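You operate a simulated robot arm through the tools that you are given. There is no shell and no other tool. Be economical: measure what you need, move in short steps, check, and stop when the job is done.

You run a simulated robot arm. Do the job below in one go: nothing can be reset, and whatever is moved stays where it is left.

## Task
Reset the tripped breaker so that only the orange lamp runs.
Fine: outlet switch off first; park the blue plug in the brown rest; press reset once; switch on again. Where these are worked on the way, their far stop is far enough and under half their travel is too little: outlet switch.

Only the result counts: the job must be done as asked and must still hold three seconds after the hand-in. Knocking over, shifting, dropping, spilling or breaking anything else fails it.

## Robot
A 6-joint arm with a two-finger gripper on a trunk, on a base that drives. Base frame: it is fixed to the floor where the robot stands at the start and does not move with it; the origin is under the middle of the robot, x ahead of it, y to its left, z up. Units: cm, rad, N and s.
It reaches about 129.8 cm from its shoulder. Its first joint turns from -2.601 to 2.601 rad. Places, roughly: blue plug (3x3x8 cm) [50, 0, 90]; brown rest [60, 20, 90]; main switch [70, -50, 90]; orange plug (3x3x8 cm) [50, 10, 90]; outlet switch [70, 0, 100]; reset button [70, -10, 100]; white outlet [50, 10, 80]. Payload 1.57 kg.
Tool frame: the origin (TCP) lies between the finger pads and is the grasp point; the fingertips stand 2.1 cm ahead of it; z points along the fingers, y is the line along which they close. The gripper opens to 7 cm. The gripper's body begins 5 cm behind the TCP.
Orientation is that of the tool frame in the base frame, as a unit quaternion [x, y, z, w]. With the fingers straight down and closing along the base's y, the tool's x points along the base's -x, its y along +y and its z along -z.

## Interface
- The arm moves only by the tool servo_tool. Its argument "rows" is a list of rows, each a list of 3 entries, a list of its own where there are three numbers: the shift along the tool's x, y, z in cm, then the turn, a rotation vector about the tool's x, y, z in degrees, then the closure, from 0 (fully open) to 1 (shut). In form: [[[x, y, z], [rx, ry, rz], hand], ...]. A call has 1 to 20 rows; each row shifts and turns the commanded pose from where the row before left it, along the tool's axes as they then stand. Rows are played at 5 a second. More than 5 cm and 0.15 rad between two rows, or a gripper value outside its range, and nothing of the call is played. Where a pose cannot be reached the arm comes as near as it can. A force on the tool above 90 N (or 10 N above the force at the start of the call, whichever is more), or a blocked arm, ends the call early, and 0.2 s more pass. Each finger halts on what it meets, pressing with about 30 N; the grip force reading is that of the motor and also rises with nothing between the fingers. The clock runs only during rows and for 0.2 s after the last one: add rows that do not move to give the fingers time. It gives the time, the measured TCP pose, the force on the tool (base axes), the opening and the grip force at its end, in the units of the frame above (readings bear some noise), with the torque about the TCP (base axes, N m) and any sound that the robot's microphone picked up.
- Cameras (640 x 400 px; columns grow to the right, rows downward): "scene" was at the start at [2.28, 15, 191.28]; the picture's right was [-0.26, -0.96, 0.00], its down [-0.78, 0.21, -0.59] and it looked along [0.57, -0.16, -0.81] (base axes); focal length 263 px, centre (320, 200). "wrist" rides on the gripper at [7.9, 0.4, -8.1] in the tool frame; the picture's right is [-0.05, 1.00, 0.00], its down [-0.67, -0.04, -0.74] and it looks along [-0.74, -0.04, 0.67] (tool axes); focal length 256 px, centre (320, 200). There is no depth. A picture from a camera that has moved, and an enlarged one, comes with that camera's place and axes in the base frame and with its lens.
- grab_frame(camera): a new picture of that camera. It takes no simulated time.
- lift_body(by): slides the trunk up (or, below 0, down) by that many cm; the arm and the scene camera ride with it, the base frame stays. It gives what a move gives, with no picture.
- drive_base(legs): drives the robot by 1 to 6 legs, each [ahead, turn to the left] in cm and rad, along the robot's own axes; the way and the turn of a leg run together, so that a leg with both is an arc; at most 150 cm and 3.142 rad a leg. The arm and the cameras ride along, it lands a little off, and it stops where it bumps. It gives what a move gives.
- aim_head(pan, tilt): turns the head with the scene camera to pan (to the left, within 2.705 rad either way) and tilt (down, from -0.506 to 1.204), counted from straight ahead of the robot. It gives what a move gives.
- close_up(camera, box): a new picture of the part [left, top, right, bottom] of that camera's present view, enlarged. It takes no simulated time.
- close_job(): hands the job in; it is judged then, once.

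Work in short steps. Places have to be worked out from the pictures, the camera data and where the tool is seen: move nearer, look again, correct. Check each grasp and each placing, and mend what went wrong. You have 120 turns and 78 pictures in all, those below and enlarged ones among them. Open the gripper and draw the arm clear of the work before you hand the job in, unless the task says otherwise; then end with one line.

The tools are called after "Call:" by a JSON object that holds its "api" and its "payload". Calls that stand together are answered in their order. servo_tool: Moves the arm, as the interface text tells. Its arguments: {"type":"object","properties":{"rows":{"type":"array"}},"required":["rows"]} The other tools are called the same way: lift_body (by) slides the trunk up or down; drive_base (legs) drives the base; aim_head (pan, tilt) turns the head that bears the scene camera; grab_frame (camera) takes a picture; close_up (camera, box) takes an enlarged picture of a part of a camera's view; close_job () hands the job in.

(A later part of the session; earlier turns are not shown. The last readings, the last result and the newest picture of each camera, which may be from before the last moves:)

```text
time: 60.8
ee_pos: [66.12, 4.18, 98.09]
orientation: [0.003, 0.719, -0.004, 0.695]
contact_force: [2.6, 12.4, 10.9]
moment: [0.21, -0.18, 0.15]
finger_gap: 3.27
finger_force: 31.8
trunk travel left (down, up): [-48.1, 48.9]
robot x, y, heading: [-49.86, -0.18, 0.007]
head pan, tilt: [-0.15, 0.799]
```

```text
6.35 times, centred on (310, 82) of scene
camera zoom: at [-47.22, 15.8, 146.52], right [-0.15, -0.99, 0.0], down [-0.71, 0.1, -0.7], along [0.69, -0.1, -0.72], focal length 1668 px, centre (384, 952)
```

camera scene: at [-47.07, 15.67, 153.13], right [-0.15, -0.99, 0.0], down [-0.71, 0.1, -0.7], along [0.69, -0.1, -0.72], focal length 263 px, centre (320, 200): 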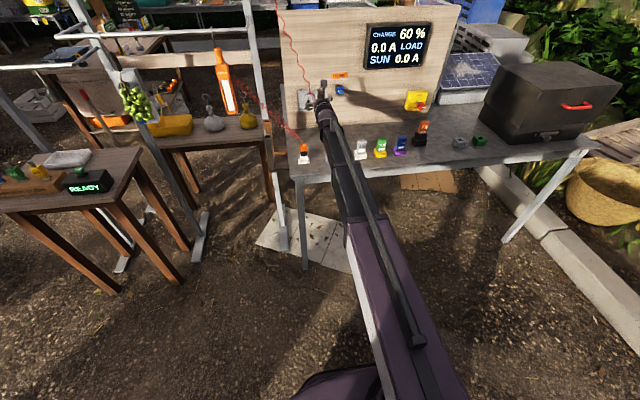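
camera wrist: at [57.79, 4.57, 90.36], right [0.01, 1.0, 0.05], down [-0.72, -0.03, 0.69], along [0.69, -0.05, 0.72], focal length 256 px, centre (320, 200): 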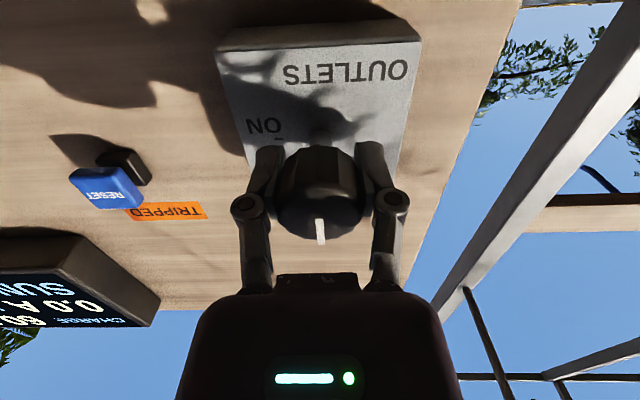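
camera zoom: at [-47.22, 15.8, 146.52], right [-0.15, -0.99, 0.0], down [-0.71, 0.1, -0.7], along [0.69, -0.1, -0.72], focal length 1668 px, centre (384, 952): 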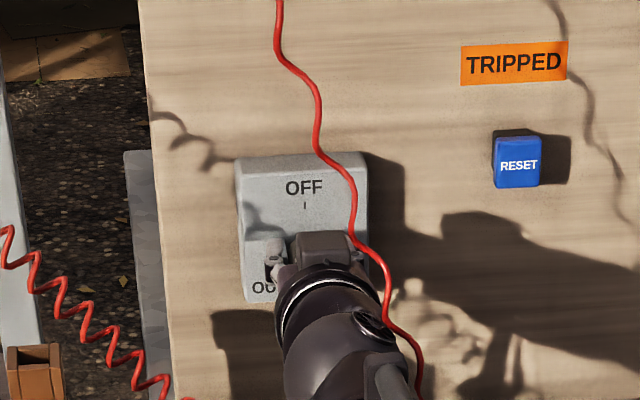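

The pointer now aims up at OFF. I push a few degrees more to seat it, then open and back off 8 cm.

Call:
{"api": "servo_tool", "payload": {"rows": [[[0, 0, 0], [0, 0, -3], 0.8], [[0, 0, 0], [0, 0, -2], 0.8], [[0, 0, 0], [0, 0, 0], 0.8]]}}

Call:
{"api": "servo_tool", "payload": {"rows": [[[0, 0, 0], [0, 0, 0], 0.4], [[0, 0, 0], [0, 0, 0], 0], [[0, 0, 0], [0, 0, 0], 0], [[0, 0, -3], [0, 0, 0], 0], [[0, 0, -3], [0, 0, 0], 0], [[0, 0, -1], [0, 0, 0], 0]]}}

Call:
{"api": "close_up", "payload": {"camera": "scene", "box": [260, 50, 420, 150]}}

```text
time: 61.6
ee_pos: [66.13, 4.08, 98.04]
orientation: [-0.027, 0.718, -0.035, 0.694]
contact_force: [-7.6, 14.2, 0.5]
moment: [0.17, 0.04, 0.09]
finger_gap: 3.26
finger_force: 31.4
trunk travel left (down, up): [-48.1, 48.9]
robot x, y, heading: [-50.1, -0.35, -0.0]
head pan, tilt: [-0.15, 0.799]
```

```text
time: 63.0
ee_pos: [59.03, 4.07, 97.85]
orientation: [-0.027, 0.718, -0.034, 0.694]
contact_force: [-0.2, -0.5, -0.7]
moment: [0.03, -0.02, -0.02]
finger_gap: 7.0
finger_force: 0.0
trunk travel left (down, up): [-48.1, 48.9]
robot x, y, heading: [-50.27, -0.2, 0.006]
head pan, tilt: [-0.15, 0.799]
```

```text
4.00 times, centred on (340, 100) of scene
camera zoom: at [-47.08, 15.67, 146.54], right [-0.15, -0.99, 0.0], down [-0.71, 0.1, -0.7], along [0.69, -0.1, -0.72], focal length 1051 px, centre (240, 600)
```

zoom: 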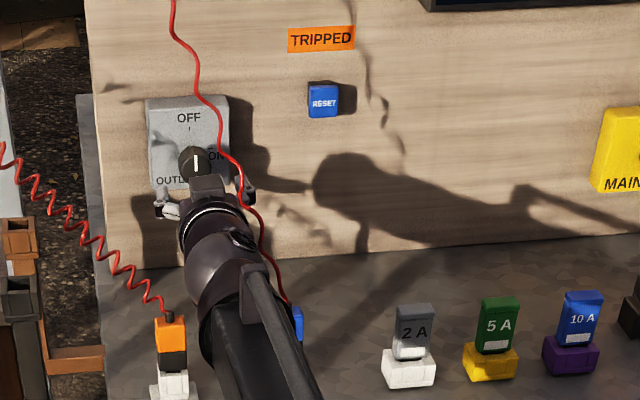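

The switch shows OFF. Next the blue plug: raise the trunk 30 cm, un-roll and pitch the tool down.

Call:
{"api": "lift_body", "payload": {"by": 31}}

Call:
{"api": "servo_tool", "payload": {"rows": [[[0, 0, 0], [0, 0, 5], 0], [[0, 0, 0], [0, 8.2, 0], 0], [[0, 0, 0], [0, 8.2, 0], 0], [[0, 0, 0], [0, 8.2, 0], 0], [[0, 0, 0], [0, 8.2, 0], 0], [[0, 0, 0], [0, 8.2, 0], 0], [[0, 0, 0], [0, 8.2, 0], 0], [[0, 0, 0], [0, 8.2, 0], 0], [[0, 0, 0], [0, 8.2, 0], 0], [[0, 0, 0], [0, 8.2, 0], 0], [[0, 0, 0], [0, 8.2, 0], 0], [[0, 0, 0], [0, 6.3, 0], 0], [[0, 0, 0], [0, 0, 0], 0]]}}

Call:
{"api": "servo_tool", "payload": {"rows": [[[3.5, -2, 0], [0, 0, 0], 0], [[3.5, -2, 0], [0, 0, 0], 0], [[3.5, -2, 0], [0, 0, 0], 0], [[3.5, -2, 0], [0, 0, 0], 0], [[3.5, 0, 0], [0, 0, 0], 0], [[0, 0, 0], [0, 0, 0], 0]]}}

Call:
{"api": "grab_frame", "payload": {"camera": "wrist"}}

```text
time: 66.1
ee_pos: [59.16, 4.05, 128.99]
orientation: [-0.027, 0.718, -0.033, 0.694]
contact_force: [-0.4, 0.5, -1.3]
moment: [0.0, 0.02, -0.01]
finger_gap: 6.99
finger_force: 0.1
trunk travel left (down, up): [-79.1, 17.9]
robot x, y, heading: [-50.32, 0.01, 0.003]
head pan, tilt: [-0.15, 0.799]
```

```text
time: 68.9
ee_pos: [59.31, 4.15, 111.01]
orientation: [0.005, 1.0, 0.001, -0.002]
contact_force: [0.0, 0.7, -0.8]
moment: [-0.03, 0.02, 0.03]
finger_gap: 6.99
finger_force: 0.0
out of reach, approached as far as the arm can: row 2, 3, 4, 5, 6, 7, 8, 9, 10, 11
trunk travel left (down, up): [-79.1, 17.9]
robot x, y, heading: [-50.66, -0.2, 0.006]
head pan, tilt: [-0.15, 0.799]
```

```text
time: 70.3
ee_pos: [41.75, -3.71, 110.93]
orientation: [0.005, 1.0, 0.001, -0.003]
contact_force: [0.7, 0.4, 0.1]
moment: [0.02, -0.02, 0.02]
finger_gap: 7.02
finger_force: 0.1
trunk travel left (down, up): [-79.1, 17.9]
robot x, y, heading: [-50.62, 0.13, 0.007]
head pan, tilt: [-0.15, 0.799]
```

```text
45 pictures are left
camera wrist: at [33.95, -3.31, 119.04], right [0.06, 1.0, 0.0], down [0.67, -0.04, 0.74], along [0.74, -0.05, -0.67], focal length 256 px, centre (320, 200)
```

wrist: 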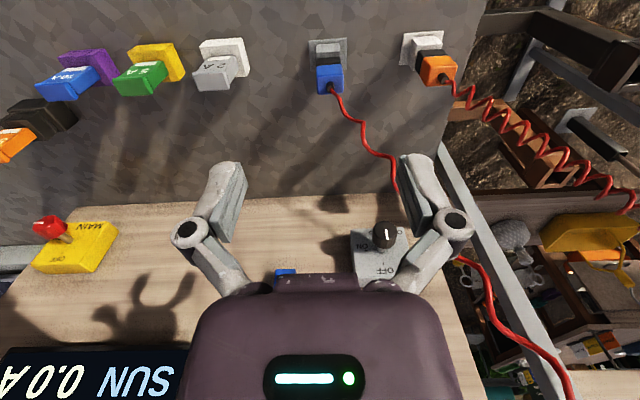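

Call:
{"api": "close_up", "payload": {"camera": "wrist", "box": [260, 10, 420, 110]}}

```text
4.00 times, centred on (340, 60) of wrist
camera zoom: at [33.95, -3.31, 119.04], right [0.06, 1.0, 0.0], down [0.67, -0.04, 0.74], along [0.74, -0.05, -0.67], focal length 1024 px, centre (240, 760)
```

zoom: 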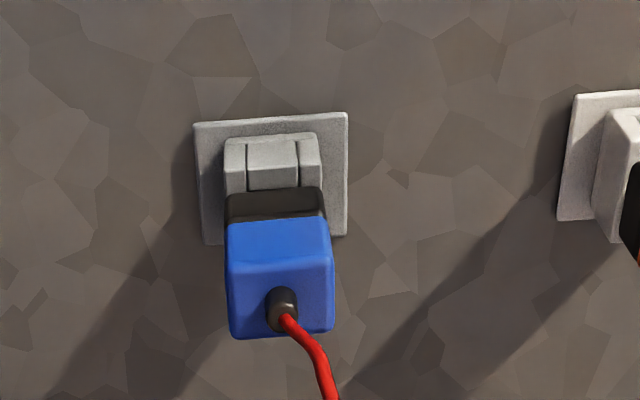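

The blue plug's axis is about (46.9, -3.1), top ≈ 90, with outlet top ≈ 85.3. I move above it, lower in two stages.

Call:
{"api": "servo_tool", "payload": {"rows": [[[-2.6, 0.3, 0], [0, 0, 0], 0], [[-2.6, 0.3, 0], [0, 0, 0], 0], [[0, 0, 0], [0, 0, 0], 0]]}}

Call:
{"api": "lift_body", "payload": {"by": -16}}

Call:
{"api": "grab_frame", "payload": {"camera": "wrist"}}

```text
time: 71.1
ee_pos: [46.88, -3.29, 110.98]
orientation: [0.006, 1.0, 0.002, -0.003]
contact_force: [0.8, -0.2, -0.2]
moment: [-0.02, 0.01, -0.05]
finger_gap: 6.99
finger_force: 0.0
trunk travel left (down, up): [-79.1, 17.9]
robot x, y, heading: [-50.05, -0.4, 0.006]
head pan, tilt: [-0.15, 0.799]
```

```text
time: 73.0
ee_pos: [46.84, -3.22, 94.98]
orientation: [0.005, 1.0, 0.001, -0.002]
contact_force: [-0.3, -0.2, -0.4]
moment: [-0.01, 0.0, 0.01]
finger_gap: 7.0
finger_force: 0.0
trunk travel left (down, up): [-63.1, 33.9]
robot x, y, heading: [-50.01, -0.03, 0.007]
head pan, tilt: [-0.15, 0.799]
```

```text
43 pictures are left
camera wrist: at [39.0, -2.81, 103.09], right [0.06, 1.0, 0.0], down [0.67, -0.04, 0.74], along [0.74, -0.05, -0.67], focal length 256 px, centre (320, 200)
```

wrist: 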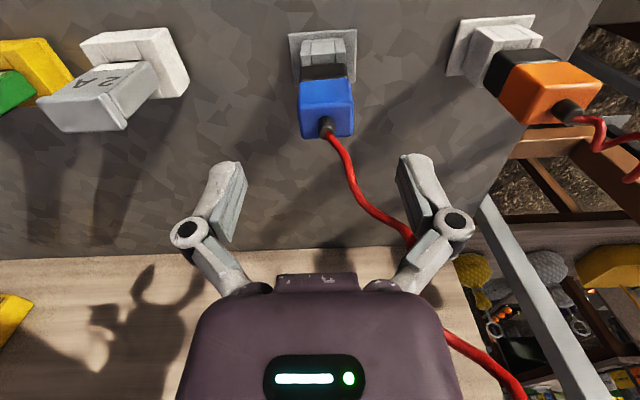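

Alignment holds (plug top at ≈ (46.9, -3.1, 90.3)). I lower the last 7 cm and close.

Call:
{"api": "lift_body", "payload": {"by": -7}}

Call:
{"api": "servo_tool", "payload": {"rows": [[[0, 0, 0], [0, 0, 0], 0.3], [[0, 0, 0], [0, 0, 0], 0.6], [[0, 0, 0], [0, 0, 0], 0.8], [[0, 0, 0], [0, 0, 0], 0.8], [[0, 0, 0], [0, 0, 0], 0.8]]}}

Call:
{"api": "grab_frame", "payload": {"camera": "wrist"}}

```text
time: 74.0
ee_pos: [46.78, -3.29, 87.94]
orientation: [0.005, 1.0, 0.0, -0.002]
contact_force: [0.7, 0.1, -0.1]
moment: [-0.01, 0.01, 0.0]
finger_gap: 7.02
finger_force: 0.0
trunk travel left (down, up): [-56.1, 40.9]
robot x, y, heading: [-50.11, -0.28, 0.005]
head pan, tilt: [-0.15, 0.799]
```

```text
time: 75.2
ee_pos: [46.77, -3.05, 88.06]
orientation: [0.006, 1.0, 0.001, -0.001]
contact_force: [2.2, 14.4, 3.5]
moment: [0.38, -0.07, -0.05]
finger_gap: 2.91
finger_force: 30.1
trunk travel left (down, up): [-56.1, 40.9]
robot x, y, heading: [-50.08, -0.27, 0.002]
head pan, tilt: [-0.15, 0.799]
```

```text
42 pictures are left
camera wrist: at [39.0, -2.63, 96.11], right [0.06, 1.0, 0.0], down [0.67, -0.04, 0.74], along [0.74, -0.05, -0.67], focal length 256 px, centre (320, 200)
```

wrist: 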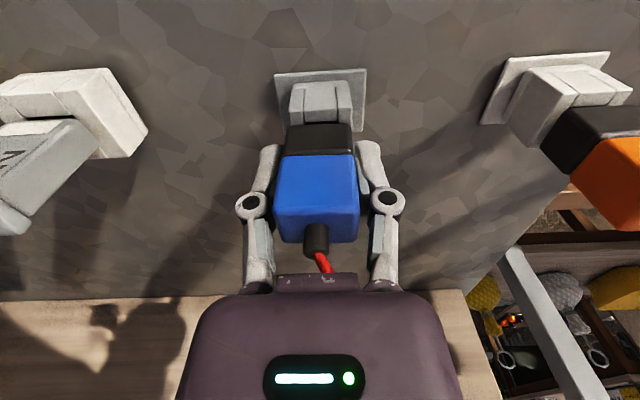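

The plug is held (2.91 cm). I pull it up slowly with the trunk, 4 cm first.

Call:
{"api": "lift_body", "payload": {"by": 4}}

Call:
{"api": "grab_frame", "payload": {"camera": "wrist"}}

```text
time: 76.1
ee_pos: [47.0, -3.34, 92.09]
orientation: [0.006, 1.0, 0.0, -0.001]
contact_force: [0.3, 0.1, -0.3]
moment: [0.02, -0.01, 0.02]
finger_gap: 2.9
finger_force: 29.9
trunk travel left (down, up): [-60.1, 36.9]
robot x, y, heading: [-50.31, -0.26, 0.0]
head pan, tilt: [-0.15, 0.799]
```

```text
41 pictures are left
camera wrist: at [39.03, -2.88, 100.07], right [0.06, 1.0, 0.0], down [0.67, -0.04, 0.74], along [0.74, -0.05, -0.67], focal length 256 px, centre (320, 200)
```

wrist: 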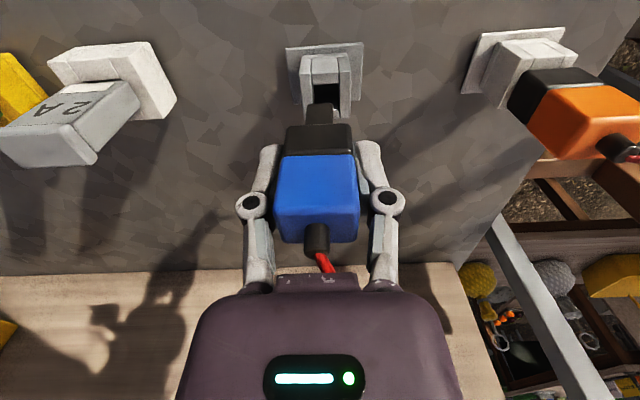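

The prong is leaving the outlet cleanly. I lift 15 cm more and move toward the rest to look at it.

Call:
{"api": "lift_body", "payload": {"by": 15}}

Call:
{"api": "servo_tool", "payload": {"rows": [[[0, 4, 0], [0, 0, 0], 0.8], [[0, 4, 0], [0, 0, 0], 0.8], [[0, 4, 0], [0, 0, 0], 0.8], [[0, 4, 0], [0, 0, 0], 0.8], [[0, 4, 0], [0, 0, 0], 0.8], [[0, 0, 0], [0, 0, 0], 0.8]]}}

Call:
{"api": "grab_frame", "payload": {"camera": "wrist"}}

Call:
{"api": "grab_frame", "payload": {"camera": "scene"}}

```text
time: 77.8
ee_pos: [46.89, -3.37, 106.97]
orientation: [0.005, 1.0, 0.001, -0.001]
contact_force: [0.2, -0.2, 0.6]
moment: [0.01, 0.0, 0.06]
finger_gap: 2.89
finger_force: 30.2
trunk travel left (down, up): [-75.1, 21.9]
robot x, y, heading: [-50.27, -0.17, 0.005]
head pan, tilt: [-0.15, 0.799]
```

```text
time: 79.2
ee_pos: [47.35, 16.92, 107.1]
orientation: [0.007, 1.0, 0.001, -0.001]
contact_force: [-0.6, 1.2, -1.6]
moment: [0.0, 0.03, 0.03]
finger_gap: 2.92
finger_force: 30.2
trunk travel left (down, up): [-75.1, 21.9]
robot x, y, heading: [-50.09, -0.14, 0.009]
head pan, tilt: [-0.15, 0.799]
```

```text
40 pictures are left
camera wrist: at [39.44, 17.35, 115.08], right [0.06, 1.0, 0.0], down [0.67, -0.04, 0.74], along [0.74, -0.05, -0.67], focal length 256 px, centre (320, 200)
```

wrist: 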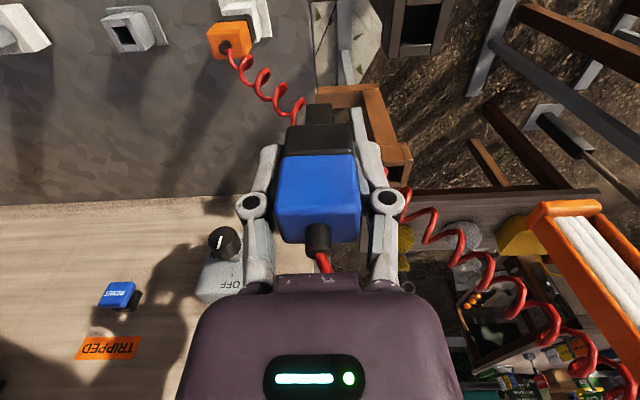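

```text
39 pictures are left
camera scene: at [-47.07, 15.66, 173.54], right [-0.15, -0.99, 0.0], down [-0.71, 0.11, -0.7], along [0.69, -0.1, -0.72], focal length 263 px, centre (320, 200)
```

scene: 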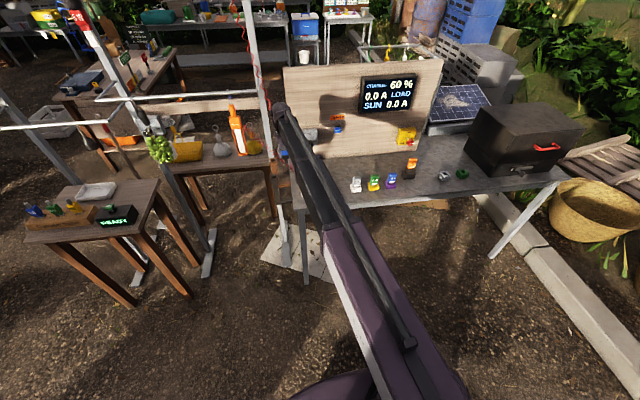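

The held plug hides the rest. I shift 9 cm back to -y and look at it from the side.

Call:
{"api": "servo_tool", "payload": {"rows": [[[0, -3, 0], [0, 0, 0], 0.8], [[0, -3, 0], [0, 0, 0], 0.8], [[0, -3, 0], [0, 0, 0], 0.8], [[0, 0, 0], [0, 0, 0], 0.8]]}}

Call:
{"api": "close_up", "payload": {"camera": "wrist", "box": [340, 60, 580, 210]}}

```text
time: 80.2
ee_pos: [47.07, 7.82, 107.05]
orientation: [0.005, 1.0, 0.001, -0.002]
contact_force: [-0.4, 0.2, -0.7]
moment: [0.02, 0.0, 0.02]
finger_gap: 2.91
finger_force: 29.5
trunk travel left (down, up): [-75.1, 21.9]
robot x, y, heading: [-50.48, 0.2, 0.007]
head pan, tilt: [-0.15, 0.799]
```

```text
2.67 times, centred on (460, 135) of wrist
camera zoom: at [39.26, 8.26, 115.07], right [0.06, 1.0, 0.0], down [0.67, -0.04, 0.74], along [0.74, -0.05, -0.67], focal length 683 px, centre (-53, 373)
```

zoom: 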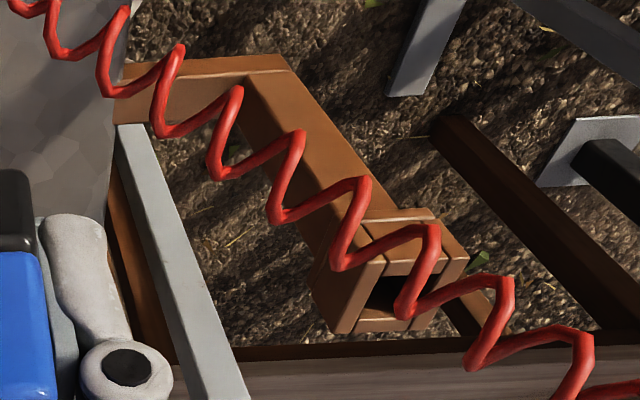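

Call:
{"api": "close_up", "payload": {"camera": "scene", "box": [235, 140, 331, 200]}}

Call:
{"api": "lift_body", "payload": {"by": 8}}

Call:
{"api": "close_up", "payload": {"camera": "wrist", "box": [340, 60, 500, 160]}}

```text
6.67 times, centred on (283, 170) of scene
camera zoom: at [-47.06, 15.67, 173.53], right [-0.15, -0.99, 0.0], down [-0.71, 0.1, -0.7], along [0.69, -0.1, -0.72], focal length 1751 px, centre (567, 400)
```

zoom: 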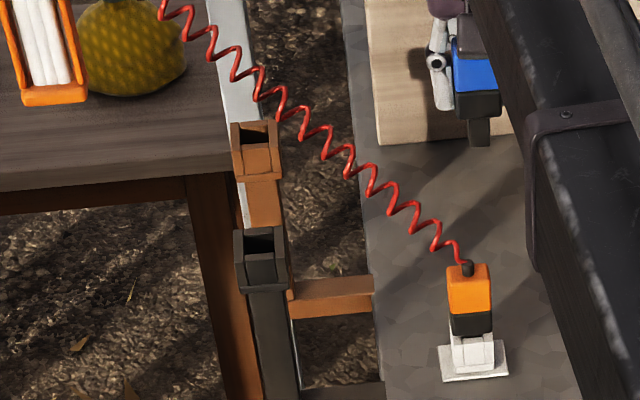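

```text
time: 81.4
ee_pos: [47.12, 7.8, 114.92]
orientation: [0.005, 1.0, 0.001, -0.002]
contact_force: [-0.4, 0.2, -0.1]
moment: [-0.01, 0.01, -0.01]
finger_gap: 2.91
finger_force: 29.9
trunk travel left (down, up): [-83.1, 13.9]
robot x, y, heading: [-50.62, -0.46, 0.001]
head pan, tilt: [-0.15, 0.799]
```

```text
4.00 times, centred on (420, 110) of wrist
camera zoom: at [39.27, 8.29, 123.06], right [0.06, 1.0, 0.0], down [0.67, -0.04, 0.74], along [0.74, -0.05, -0.67], focal length 1024 px, centre (-80, 560)
```

zoom: 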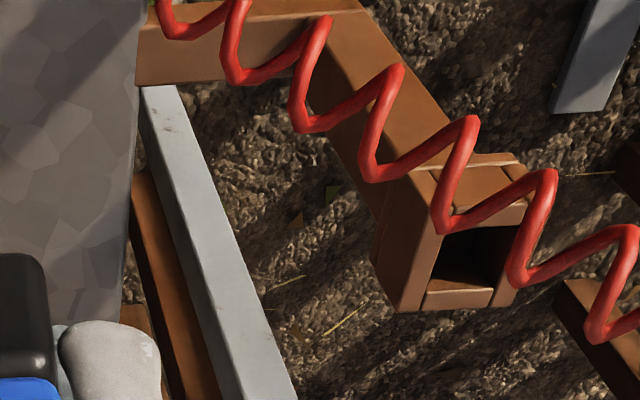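

The rest is a socketed post: opening ≈ (56.6, 23.3, 96). The hole is only ~1.9 cm for the ~1.4 cm prong, so I take finer views to pin it down.

Call:
{"api": "close_up", "payload": {"camera": "scene", "box": [256, 155, 296, 180]}}

Call:
{"api": "close_up", "payload": {"camera": "wrist", "box": [430, 90, 494, 130]}}

Call:
{"api": "close_up", "payload": {"camera": "wrist", "box": [240, 90, 400, 190]}}

```text
16.00 times, centred on (276, 168) of scene
camera zoom: at [-47.05, 15.68, 181.53], right [-0.15, -0.99, 0.0], down [-0.71, 0.1, -0.7], along [0.69, -0.1, -0.72], focal length 4203 px, centre (1024, 720)
```

zoom: 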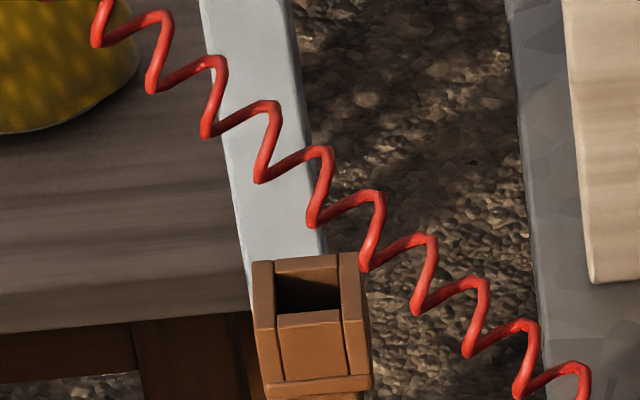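

```text
10.00 times, centred on (462, 110) of wrist
camera zoom: at [39.27, 8.29, 123.06], right [0.06, 1.0, 0.0], down [0.67, -0.04, 0.74], along [0.74, -0.05, -0.67], focal length 2560 px, centre (-1100, 1100)
```

zoom: 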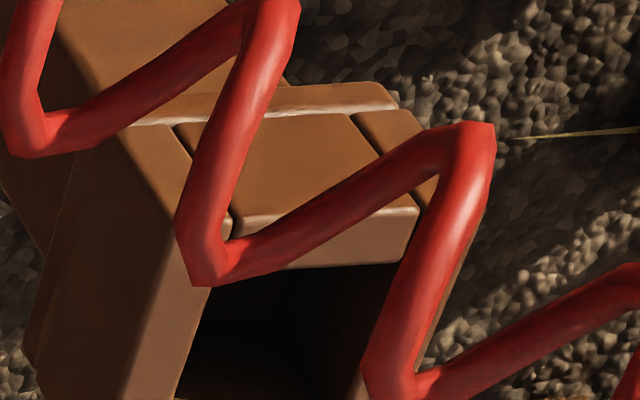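

```text
4.00 times, centred on (320, 140) of wrist
camera zoom: at [39.27, 8.29, 123.06], right [0.06, 1.0, 0.0], down [0.67, -0.04, 0.74], along [0.74, -0.05, -0.67], focal length 1024 px, centre (320, 440)
```

zoom: 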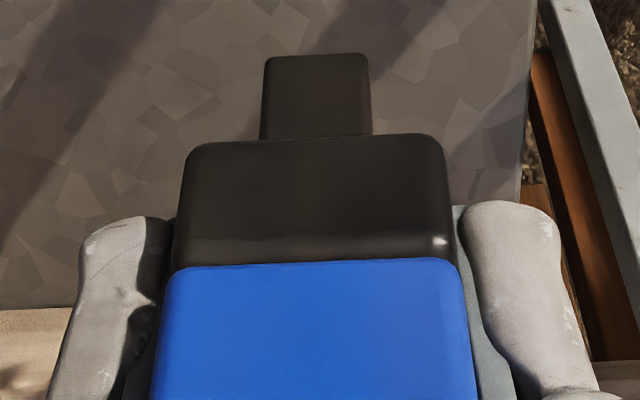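

Combined rays give the hole centre ≈ (56.5, 23.3), rim z ≈ 96.4; the prong bottom is ~5.7 cm below the TCP. I move above it at safe height.

Call:
{"api": "servo_tool", "payload": {"rows": [[[-2.35, 3.9, 0], [0, 0, 0], 0.8], [[-2.35, 3.9, 0], [0, 0, 0], 0.8], [[-2.35, 3.9, 0], [0, 0, 0], 0.8], [[-2.35, 3.9, 0], [0, 0, 0], 0.8], [[0, 0, 0], [0, 0, 0], 0.8]]}}

Call:
{"api": "lift_body", "payload": {"by": -9}}

Call:
{"api": "grab_frame", "payload": {"camera": "wrist"}}

Call:
{"api": "close_up", "payload": {"camera": "scene", "box": [220, 110, 316, 170]}}

```text
time: 82.6
ee_pos: [56.0, 20.96, 115.73]
orientation: [0.011, 1.0, 0.004, -0.001]
contact_force: [2.8, 5.3, 0.0]
moment: [-0.28, 0.19, 0.0]
finger_gap: 2.92
finger_force: 29.6
trunk travel left (down, up): [-83.1, 13.9]
robot x, y, heading: [-50.38, -0.21, 0.004]
head pan, tilt: [-0.15, 0.799]
```

```text
time: 83.8
ee_pos: [56.82, 23.77, 105.84]
orientation: [0.005, 1.0, 0.0, -0.002]
contact_force: [0.2, 1.3, -1.0]
moment: [-0.09, 0.04, -0.04]
finger_gap: 2.92
finger_force: 29.9
trunk travel left (down, up): [-74.1, 22.9]
robot x, y, heading: [-50.33, -0.02, -0.001]
head pan, tilt: [-0.15, 0.799]
```

```text
32 pictures are left
camera wrist: at [49.0, 24.22, 113.88], right [0.06, 1.0, 0.0], down [0.67, -0.04, 0.74], along [0.74, -0.05, -0.67], focal length 256 px, centre (320, 200)
```

wrist: 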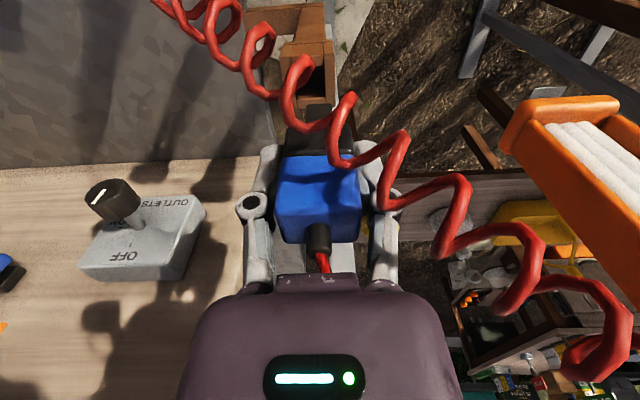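

```text
6.67 times, centred on (268, 140) of scene
camera zoom: at [-46.83, 15.96, 172.48], right [-0.15, -0.99, 0.0], down [-0.71, 0.11, -0.7], along [0.69, -0.11, -0.72], focal length 1751 px, centre (667, 600)
```

zoom: 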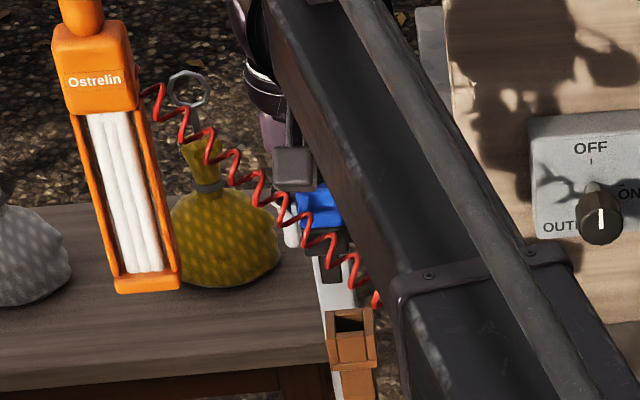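

There was some drag while moving but the forces are now near zero. I zoom at the prong and rest.

Call:
{"api": "close_up", "payload": {"camera": "wrist", "box": [240, 20, 400, 120]}}

Call:
{"api": "close_up", "payload": {"camera": "scene", "box": [250, 135, 290, 160]}}

```text
4.00 times, centred on (320, 70) of wrist
camera zoom: at [49.0, 24.22, 113.88], right [0.06, 1.0, 0.0], down [0.67, -0.04, 0.74], along [0.74, -0.05, -0.67], focal length 1024 px, centre (320, 720)
```

zoom: 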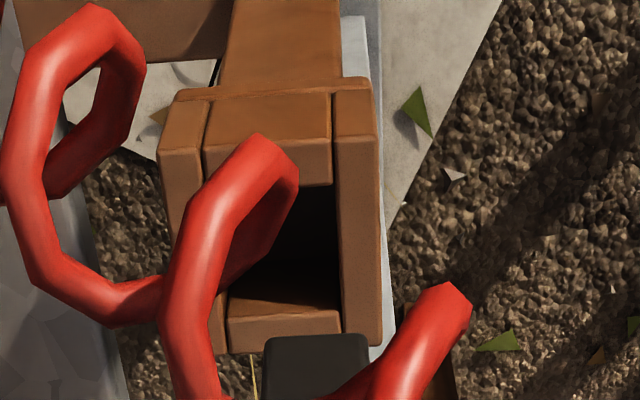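

```text
16.00 times, centred on (270, 148) of scene
camera zoom: at [-46.83, 15.96, 172.48], right [-0.15, -0.99, 0.0], down [-0.71, 0.11, -0.7], along [0.69, -0.11, -0.72], focal length 4203 px, centre (1120, 1040)
```

zoom: 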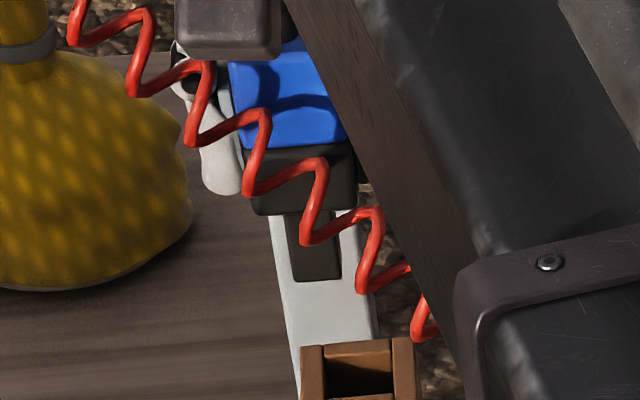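

In both views the prong is ≈0.7 cm too far in +y and ≈0.3 cm too far in +x relative to the hole. I correct and lower 2.6 cm to hover just above the rim.

Call:
{"api": "servo_tool", "payload": {"rows": [[[0.3, -0.75, 0], [0, 0, 0], 0.8], [[0, 0, 0], [0, 0, 0], 0.8]]}}

Call:
{"api": "lift_body", "payload": {"by": -2.6}}

Call:
{"api": "close_up", "payload": {"camera": "wrist", "box": [240, 50, 400, 150]}}

Call:
{"api": "close_up", "payload": {"camera": "scene", "box": [250, 130, 290, 155]}}

```text
time: 84.4
ee_pos: [56.31, 22.55, 105.98]
orientation: [0.006, 1.0, 0.0, -0.002]
contact_force: [-0.3, -0.8, 0.0]
moment: [0.0, -0.01, 0.03]
finger_gap: 2.89
finger_force: 30.0
trunk travel left (down, up): [-74.1, 22.9]
robot x, y, heading: [-50.13, -0.05, -0.001]
head pan, tilt: [-0.15, 0.799]
```

```text
time: 85.2
ee_pos: [56.31, 22.55, 103.34]
orientation: [0.005, 1.0, 0.001, -0.001]
contact_force: [-0.7, -0.1, -0.4]
moment: [0.01, 0.01, 0.01]
finger_gap: 2.9
finger_force: 29.8
trunk travel left (down, up): [-71.5, 25.5]
robot x, y, heading: [-50.11, -0.17, 0.003]
head pan, tilt: [-0.15, 0.799]
```

```text
4.00 times, centred on (320, 100) of wrist
camera zoom: at [48.48, 23.01, 111.48], right [0.06, 1.0, 0.0], down [0.67, -0.04, 0.74], along [0.74, -0.05, -0.67], focal length 1024 px, centre (320, 600)
```

zoom: 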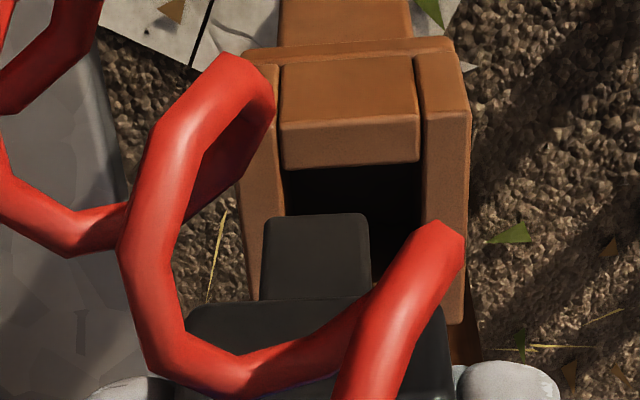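

```text
16.00 times, centred on (270, 142) of scene
camera zoom: at [-47.07, 15.59, 169.93], right [-0.15, -0.99, 0.0], down [-0.71, 0.11, -0.7], along [0.69, -0.1, -0.72], focal length 4203 px, centre (1120, 1120)
```

zoom: 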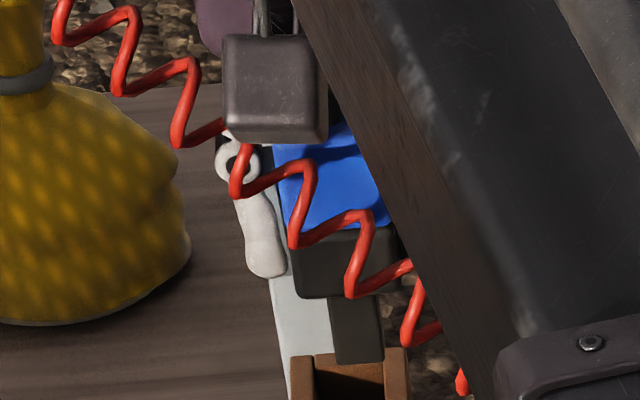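

Now the prong is ≈0.48 cm short in +y and ≈0.3 cm short in +x (arm had lag before). I correct and check from the wrist camera.

Call:
{"api": "servo_tool", "payload": {"rows": [[[-0.3, 0.48, 0], [0, 0, 0], 0.8], [[0, 0, 0], [0, 0, 0], 0.8], [[0, 0, 0], [0, 0, 0], 0.8]]}}

Call:
{"api": "close_up", "payload": {"camera": "wrist", "box": [240, 50, 400, 150]}}

Call:
{"api": "close_up", "payload": {"camera": "scene", "box": [250, 135, 290, 160]}}

```text
time: 86.0
ee_pos: [56.55, 23.12, 103.39]
orientation: [0.005, 1.0, 0.001, -0.002]
contact_force: [0.2, -0.1, -0.8]
moment: [-0.05, 0.01, 0.0]
finger_gap: 2.91
finger_force: 30.2
trunk travel left (down, up): [-71.5, 25.5]
robot x, y, heading: [-50.34, -0.05, 0.001]
head pan, tilt: [-0.15, 0.799]
```

```text
4.00 times, centred on (320, 100) of wrist
camera zoom: at [48.83, 23.54, 111.47], right [0.06, 1.0, 0.0], down [0.67, -0.04, 0.74], along [0.74, -0.05, -0.67], focal length 1024 px, centre (320, 600)
```

zoom: 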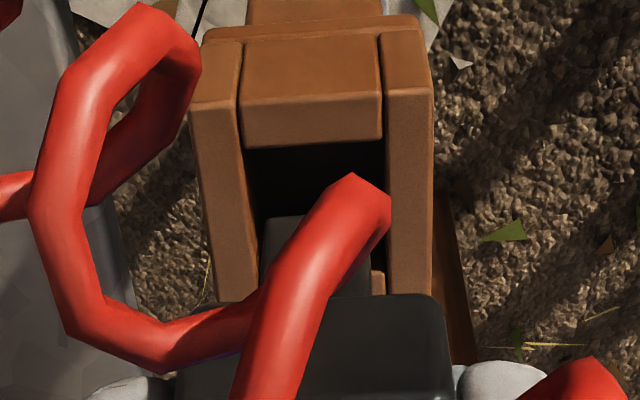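

```text
16.00 times, centred on (270, 148) of scene
camera zoom: at [-47.06, 15.61, 169.93], right [-0.15, -0.99, 0.0], down [-0.71, 0.1, -0.7], along [0.69, -0.1, -0.72], focal length 4203 px, centre (1120, 1040)
```

zoom: 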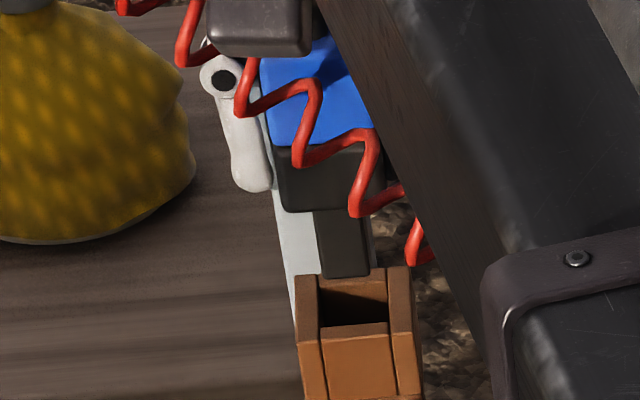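

Nearly aligned; prong ≈0.2 cm too far in +x. I trim that and lower 1.8 cm so the prong enters the hole, watching the force.

Call:
{"api": "servo_tool", "payload": {"rows": [[[0.2, -0.05, 0], [0, 0, 0], 0.8], [[0, 0, 0], [0, 0, 0], 0.8], [[0, 0, 0], [0, 0, 0], 0.8]]}}

Call:
{"api": "lift_body", "payload": {"by": -1.8}}

Call:
{"api": "close_up", "payload": {"camera": "scene", "box": [250, 130, 290, 155]}}

```text
time: 86.8
ee_pos: [56.57, 23.04, 103.3]
orientation: [0.005, 1.0, 0.0, -0.002]
contact_force: [0.7, -0.2, 0.3]
moment: [0.03, 0.0, -0.01]
finger_gap: 2.91
finger_force: 30.3
trunk travel left (down, up): [-71.5, 25.5]
robot x, y, heading: [-50.2, -0.02, 0.003]
head pan, tilt: [-0.15, 0.799]
```

```text
time: 87.4
ee_pos: [56.39, 23.02, 101.43]
orientation: [0.006, 1.0, 0.0, -0.002]
contact_force: [-0.2, 0.2, -0.3]
moment: [0.01, -0.03, -0.04]
finger_gap: 2.91
finger_force: 29.5
trunk travel left (down, up): [-69.7, 27.3]
robot x, y, heading: [-50.11, 0.06, 0.005]
head pan, tilt: [-0.15, 0.799]
```

```text
16.00 times, centred on (270, 142) of scene
camera zoom: at [-47.1, 15.6, 168.13], right [-0.15, -0.99, 0.0], down [-0.71, 0.1, -0.7], along [0.69, -0.1, -0.72], focal length 4203 px, centre (1120, 1120)
```

zoom: 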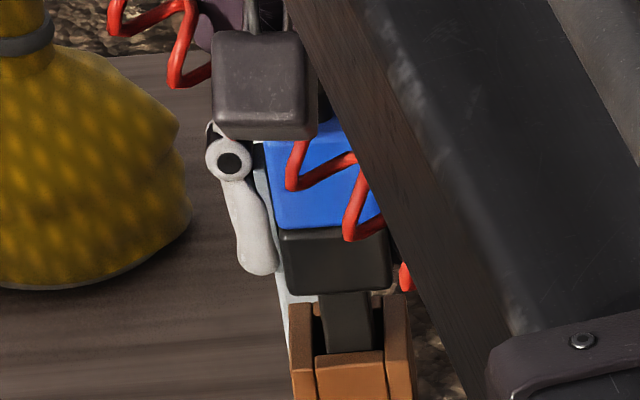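

The prong is in the hole with no force. I lower 1.3 cm more towards seating.

Call:
{"api": "lift_body", "payload": {"by": -1.2}}

Call:
{"api": "close_up", "payload": {"camera": "scene", "box": [250, 130, 290, 155]}}

```text
time: 88.0
ee_pos: [56.39, 23.03, 100.37]
orientation: [0.004, 1.0, 0.001, -0.001]
contact_force: [-0.6, 0.1, -0.2]
moment: [0.02, 0.03, -0.01]
finger_gap: 2.91
finger_force: 30.0
trunk travel left (down, up): [-68.5, 28.5]
robot x, y, heading: [-50.26, -0.15, 0.001]
head pan, tilt: [-0.15, 0.799]
```

```text
16.00 times, centred on (270, 142) of scene
camera zoom: at [-47.09, 15.6, 166.93], right [-0.15, -0.99, 0.0], down [-0.71, 0.1, -0.7], along [0.69, -0.1, -0.72], focal length 4203 px, centre (1120, 1120)
```

zoom: 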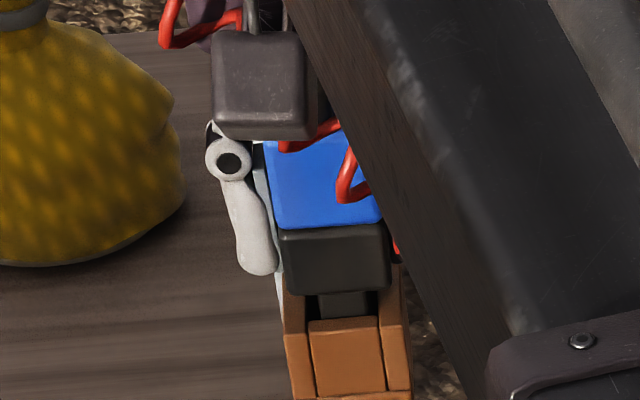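

About 1 cm remains. I continue down in small steps until contact.

Call:
{"api": "lift_body", "payload": {"by": -0.7}}

Call:
{"api": "lift_body", "payload": {"by": -0.3}}

Call:
{"api": "close_up", "payload": {"camera": "scene", "box": [250, 130, 290, 155]}}

```text
time: 88.6
ee_pos: [56.47, 23.02, 99.82]
orientation: [0.005, 1.0, 0.001, -0.002]
contact_force: [1.7, 1.1, 10.5]
moment: [0.09, -0.14, 0.0]
finger_gap: 2.88
finger_force: 30.1
trunk travel left (down, up): [-67.8, 29.2]
robot x, y, heading: [-50.59, -0.05, 0.006]
head pan, tilt: [-0.15, 0.799]
```

```text
time: 89.1
ee_pos: [56.4, 22.89, 99.58]
orientation: [0.005, 1.0, 0.001, -0.001]
contact_force: [5.9, 1.6, 20.7]
moment: [0.01, -0.18, 0.01]
finger_gap: 2.9
finger_force: 29.6
trunk travel left (down, up): [-67.5, 29.5]
robot x, y, heading: [-49.92, -0.24, 0.008]
head pan, tilt: [-0.15, 0.799]
```

```text
16.00 times, centred on (270, 142) of scene
camera zoom: at [-47.35, 15.55, 165.96], right [-0.15, -0.99, 0.0], down [-0.71, 0.1, -0.7], along [0.69, -0.1, -0.72], focal length 4203 px, centre (1120, 1120)
```

zoom: 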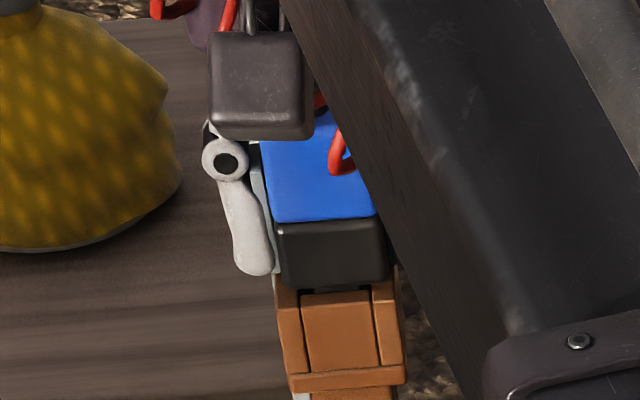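

The body sits on the rim (20 N reaction). I release and look before withdrawing.

Call:
{"api": "servo_tool", "payload": {"rows": [[[0, 0, 0], [0, 0, 0], 0.5], [[0, 0, 0], [0, 0, 0], 0.2], [[0, 0, 0], [0, 0, 0], 0], [[0, 0, 0], [0, 0, 0], 0], [[0, 0, 0], [0, 0, 0], 0]]}}

Call:
{"api": "lift_body", "payload": {"by": 10}}

Call:
{"api": "grab_frame", "payload": {"camera": "wrist"}}

Call:
{"api": "close_up", "payload": {"camera": "scene", "box": [240, 130, 320, 180]}}

```text
time: 90.3
ee_pos: [56.49, 23.05, 99.33]
orientation: [0.005, 1.0, 0.001, -0.001]
contact_force: [-0.7, 0.5, 0.5]
moment: [-0.02, 0.02, 0.02]
finger_gap: 7.0
finger_force: 0.0
trunk travel left (down, up): [-67.5, 29.5]
robot x, y, heading: [-50.26, 0.09, -0.002]
head pan, tilt: [-0.15, 0.799]
```

```text
time: 91.6
ee_pos: [56.33, 22.82, 107.6]
orientation: [0.005, 1.0, -0.003, -0.006]
contact_force: [-0.1, 0.8, 0.3]
moment: [-0.01, -0.01, 0.01]
finger_gap: 7.03
finger_force: 0.0
trunk travel left (down, up): [-77.5, 19.5]
robot x, y, heading: [-50.67, -0.2, -0.002]
head pan, tilt: [-0.15, 0.799]
```

```text
21 pictures are left
camera wrist: at [48.56, 23.35, 115.7], right [0.06, 1.0, -0.01], down [0.67, -0.04, 0.74], along [0.74, -0.05, -0.68], focal length 256 px, centre (320, 200)
```

wrist: 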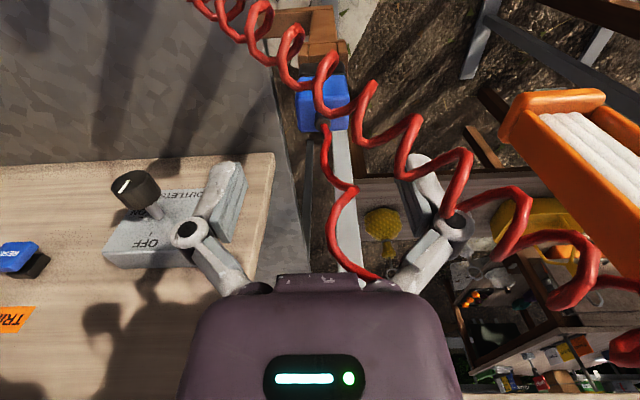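

```text
8.00 times, centred on (280, 155) of scene
camera zoom: at [-45.19, 15.96, 175.32], right [-0.15, -0.99, 0.0], down [-0.72, 0.1, -0.69], along [0.68, -0.1, -0.72], focal length 2101 px, centre (640, 560)
```

zoom: 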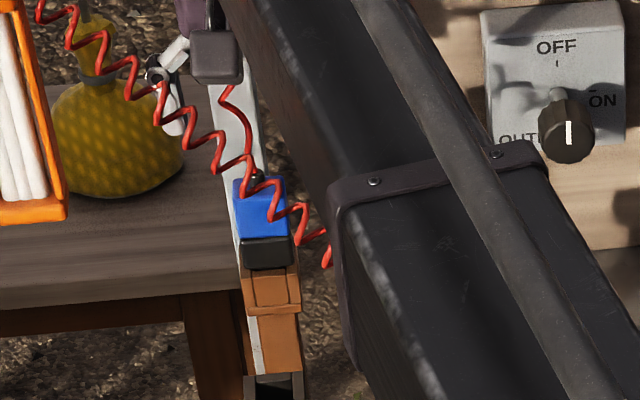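

The plug rests well. But the trunk pose looks strained (TCP 1.7 cm low): the arm probably touches the overhead pipe, as it did earlier. I lower 2 cm and move away to -y.

Call:
{"api": "lift_body", "payload": {"by": -2}}

Call:
{"api": "servo_tool", "payload": {"rows": [[[0, -3, 0], [0, 0, 0], 0], [[0, -4, 0], [0, 0, 0], 0], [[0.5, -4, 0], [0, 0, 0], 0], [[0.5, -4, 0], [0, 0, 0], 0], [[0, 0, 0], [0, 0, 0], 0]]}}

Call:
{"api": "grab_frame", "payload": {"camera": "scene"}}

```text
time: 92.3
ee_pos: [57.28, 22.93, 107.54]
orientation: [0.006, 1.0, 0.002, -0.005]
contact_force: [0.0, 0.1, 0.6]
moment: [-0.01, -0.05, 0.01]
finger_gap: 6.99
finger_force: 0.1
trunk travel left (down, up): [-75.5, 21.5]
robot x, y, heading: [-50.09, -0.31, 0.006]
head pan, tilt: [-0.15, 0.799]
```

```text
time: 93.5
ee_pos: [55.49, 7.94, 107.28]
orientation: [0.006, 1.0, 0.0, -0.002]
contact_force: [-0.6, -0.1, 0.2]
moment: [0.01, 0.03, 0.01]
finger_gap: 7.01
finger_force: 0.1
trunk travel left (down, up): [-75.5, 21.5]
robot x, y, heading: [-50.15, -0.05, 0.003]
head pan, tilt: [-0.15, 0.799]
```

```text
19 pictures are left
camera scene: at [-47.05, 15.62, 173.93], right [-0.15, -0.99, 0.0], down [-0.71, 0.1, -0.7], along [0.69, -0.1, -0.72], focal length 263 px, centre (320, 200)
```

scene: 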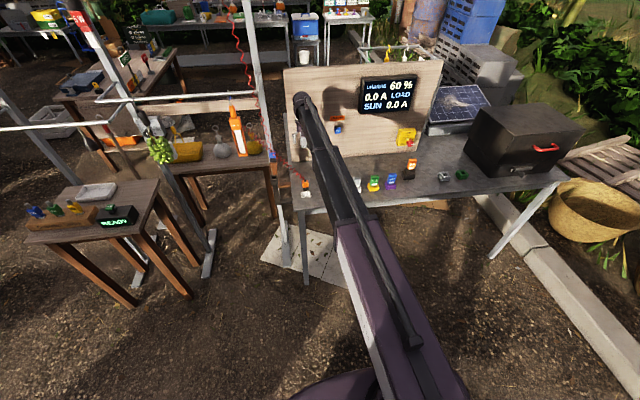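

Everything is in place. Now the reset: level the tool again, move to y≈-9.7, and close the fingers.

Call:
{"api": "servo_tool", "payload": {"rows": [[[0, 0, 0], [0, -8.3, 0], 0.3], [[0, 0, 0], [0, -8.3, 0], 0.6], [[0, 0, 0], [0, -8.3, 0], 1], [[0, 0, 0], [0, -8.3, 0], 1], [[0, 0, 0], [0, -8.3, 0], 1], [[0, 0, 0], [0, -8.3, 0], 1], [[0, 0, 0], [0, -8.3, 0], 1], [[0, 0, 0], [0, -8.3, 0], 1], [[0, 0, 0], [0, -8.3, 0], 1], [[0, 0, 0], [0, -8.3, 0], 1], [[0, 0, 0], [0, -7, 0], 1], [[0, 0, 0], [0, -1.5, 0], 1], [[0, -4, 0], [0, 0, 0], 1], [[0, -4.5, 0], [0, 0, 0], 1], [[0, -4.5, 0], [0, 0, 0], 1], [[0, -4.5, 0], [0, 0, 0], 1], [[0, 0, 0], [0, 0, 0], 1]]}}

Call:
{"api": "lift_body", "payload": {"by": -15}}

Call:
{"api": "grab_frame", "payload": {"camera": "wrist"}}

Call:
{"api": "close_up", "payload": {"camera": "scene", "box": [270, 60, 430, 160]}}

```text
time: 97.1
ee_pos: [55.02, -9.01, 126.31]
orientation: [0.004, 0.699, -0.003, 0.715]
contact_force: [0.0, -0.2, 0.2]
moment: [-0.02, 0.01, 0.04]
finger_gap: 0.0
finger_force: 28.2
out of reach, approached as far as the arm can: row 1, 2, 3, 4, 5, 6, 7, 8, 9, 10, 11, 12, 13, 14, 15
trunk travel left (down, up): [-75.5, 21.5]
robot x, y, heading: [-49.9, -0.2, -0.0]
head pan, tilt: [-0.15, 0.799]
```

```text
time: 98.8
ee_pos: [54.94, -9.0, 111.42]
orientation: [0.005, 0.699, -0.003, 0.715]
contact_force: [-0.4, -0.1, 0.2]
moment: [-0.02, -0.01, -0.01]
finger_gap: 0.0
finger_force: 28.6
trunk travel left (down, up): [-60.5, 36.5]
robot x, y, heading: [-49.84, -0.18, 0.004]
head pan, tilt: [-0.15, 0.799]
```

```text
18 pictures are left
camera wrist: at [47.17, -8.55, 103.26], right [0.01, 1.0, 0.06], down [-0.76, -0.03, 0.65], along [0.65, -0.05, 0.76], focal length 256 px, centre (320, 200)
```

wrist: 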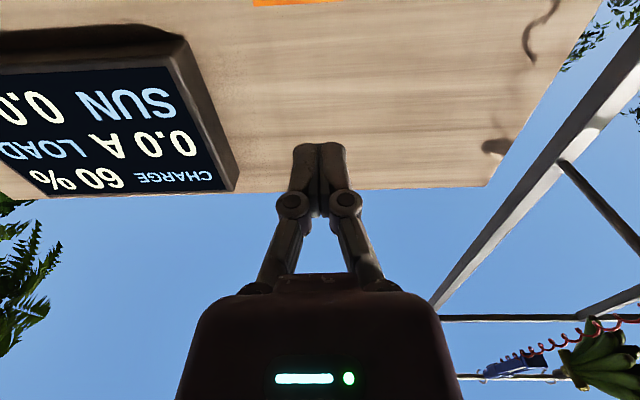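

```text
4.00 times, centred on (350, 110) of scene
camera zoom: at [-47.08, 15.6, 158.94], right [-0.15, -0.99, 0.0], down [-0.71, 0.1, -0.7], along [0.69, -0.1, -0.72], focal length 1051 px, centre (200, 560)
```

zoom: 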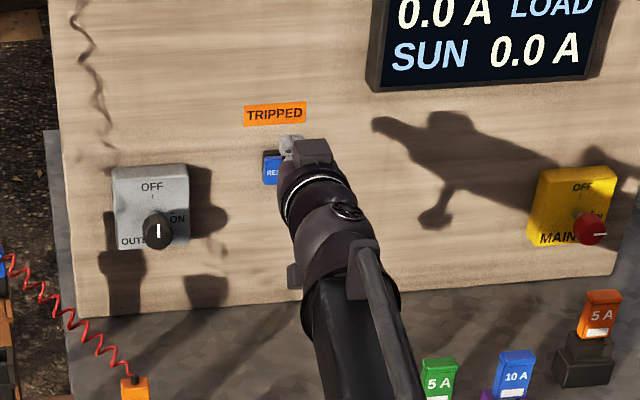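

Reset button front estimated ≈ (70, -10.5, 102). I shift y by -1.5, fix the pitch, lower 9.3 cm and advance 7 cm to check alignment.

Call:
{"api": "servo_tool", "payload": {"rows": [[[0, -1.5, 0], [0, 1.3, 0], 1], [[0, 0, 0], [0, 0, 0], 1]]}}

Call:
{"api": "lift_body", "payload": {"by": -9.3}}

Call:
{"api": "servo_tool", "payload": {"rows": [[[0, 0, 3.5], [0, 0, 0], 1], [[0, 0, 3.5], [0, 0, 0], 1], [[0, 0, 0], [0, 0, 0], 1]]}}

Call:
{"api": "grab_frame", "payload": {"camera": "wrist"}}

Call:
{"api": "close_up", "payload": {"camera": "scene", "box": [310, 60, 390, 110]}}

```text
time: 99.4
ee_pos: [55.07, -10.68, 111.03]
orientation: [0.004, 0.707, -0.003, 0.708]
contact_force: [-0.2, -1.2, 0.4]
moment: [-0.01, -0.05, 0.0]
finger_gap: 0.0
finger_force: 28.7
out of reach, approached as far as the arm can: row 1
trunk travel left (down, up): [-60.5, 36.5]
robot x, y, heading: [-50.19, -0.18, -0.0]
head pan, tilt: [-0.15, 0.799]
```

```text
time: 100.7
ee_pos: [54.97, -10.59, 101.77]
orientation: [0.004, 0.707, -0.003, 0.707]
contact_force: [-0.1, -0.4, 0.7]
moment: [-0.03, 0.01, -0.01]
finger_gap: 0.0
finger_force: 28.9
trunk travel left (down, up): [-51.2, 45.8]
robot x, y, heading: [-49.79, -0.23, 0.006]
head pan, tilt: [-0.15, 0.799]
```

```text
time: 101.5
ee_pos: [62.06, -10.5, 101.71]
orientation: [0.004, 0.707, -0.003, 0.707]
contact_force: [0.6, -0.1, -0.9]
moment: [0.01, 0.02, -0.03]
finger_gap: 0.0
finger_force: 29.1
trunk travel left (down, up): [-51.2, 45.8]
robot x, y, heading: [-50.46, -0.35, 0.003]
head pan, tilt: [-0.15, 0.799]
```

```text
16 pictures are left
camera wrist: at [53.99, -10.03, 93.71], right [0.01, 1.0, 0.06], down [-0.75, -0.03, 0.67], along [0.67, -0.05, 0.74], focal length 256 px, centre (320, 200)
```

wrist: 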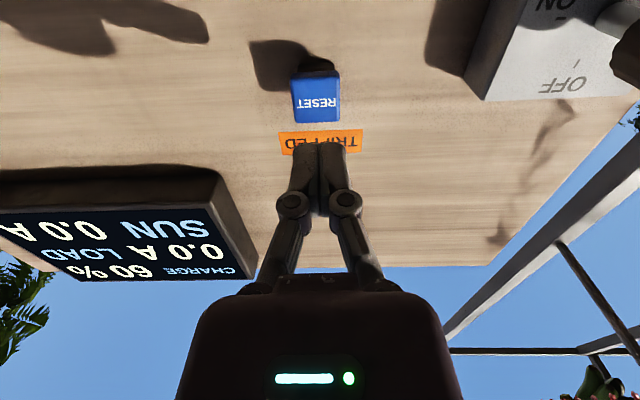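

```text
8.00 times, centred on (350, 85) of scene
camera zoom: at [-47.07, 15.6, 149.64], right [-0.15, -0.99, 0.0], down [-0.71, 0.1, -0.7], along [0.69, -0.1, -0.72], focal length 2101 px, centre (80, 1120)
```

zoom: 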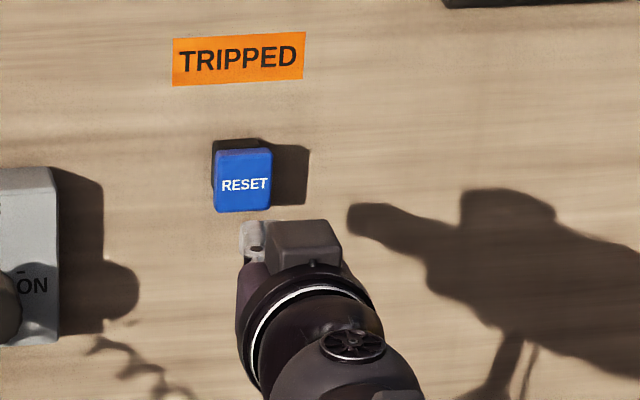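

Alignment is right on (0.3 cm to trim in y). I advance toward contact in small rows.

Call:
{"api": "servo_tool", "payload": {"rows": [[[0, -0.3, 2], [0, 0, 0], 1], [[0, 0, 1.5], [0, 0, 0], 1], [[0, 0, 1], [0, 0, 0], 1], [[0, 0, 0.5], [0, 0, 0], 1], [[0, 0, 0], [0, 0, 0], 1]]}}

```text
time: 102.7
ee_pos: [66.95, -11.11, 101.66]
orientation: [0.005, 0.707, -0.004, 0.707]
contact_force: [-0.1, 0.1, -0.4]
moment: [0.01, -0.01, 0.01]
finger_gap: 0.03
finger_force: 28.3
trunk travel left (down, up): [-51.2, 45.8]
robot x, y, heading: [-50.3, -0.09, 0.0]
head pan, tilt: [-0.15, 0.799]
```

Call:
{"api": "servo_tool", "payload": {"rows": [[[0, 0.25, 0.3], [0, 0, 0], 1], [[0, 0, 0.3], [0, 0, 0], 1], [[0, 0, 0.3], [0, 0, 0], 1], [[0, 0, 0], [0, 0, 0], 1]]}}

Call:
{"api": "close_up", "payload": {"camera": "wrist", "box": [240, 70, 400, 170]}}

```text
time: 103.7
ee_pos: [67.83, -10.78, 101.78]
orientation: [0.005, 0.707, -0.004, 0.708]
contact_force: [-0.4, 0.1, -0.3]
moment: [0.01, 0.0, 0.0]
finger_gap: 0.0
finger_force: 28.9
trunk travel left (down, up): [-51.2, 45.8]
robot x, y, heading: [-49.99, -0.12, 0.003]
head pan, tilt: [-0.15, 0.799]
```

```text
4.00 times, centred on (320, 120) of wrist
camera zoom: at [59.9, -10.26, 93.73], right [0.01, 1.0, 0.06], down [-0.75, -0.03, 0.66], along [0.67, -0.05, 0.74], focal length 1024 px, centre (320, 520)
```

zoom: 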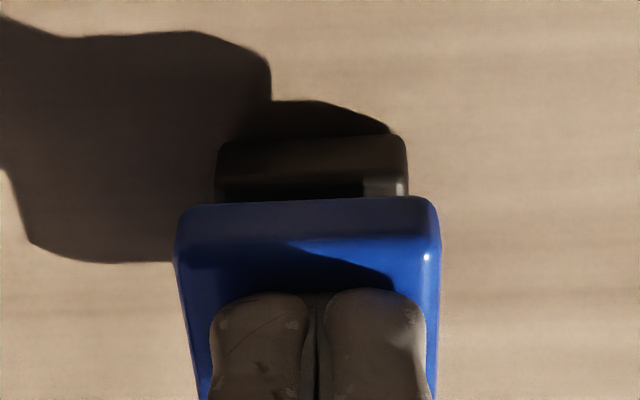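

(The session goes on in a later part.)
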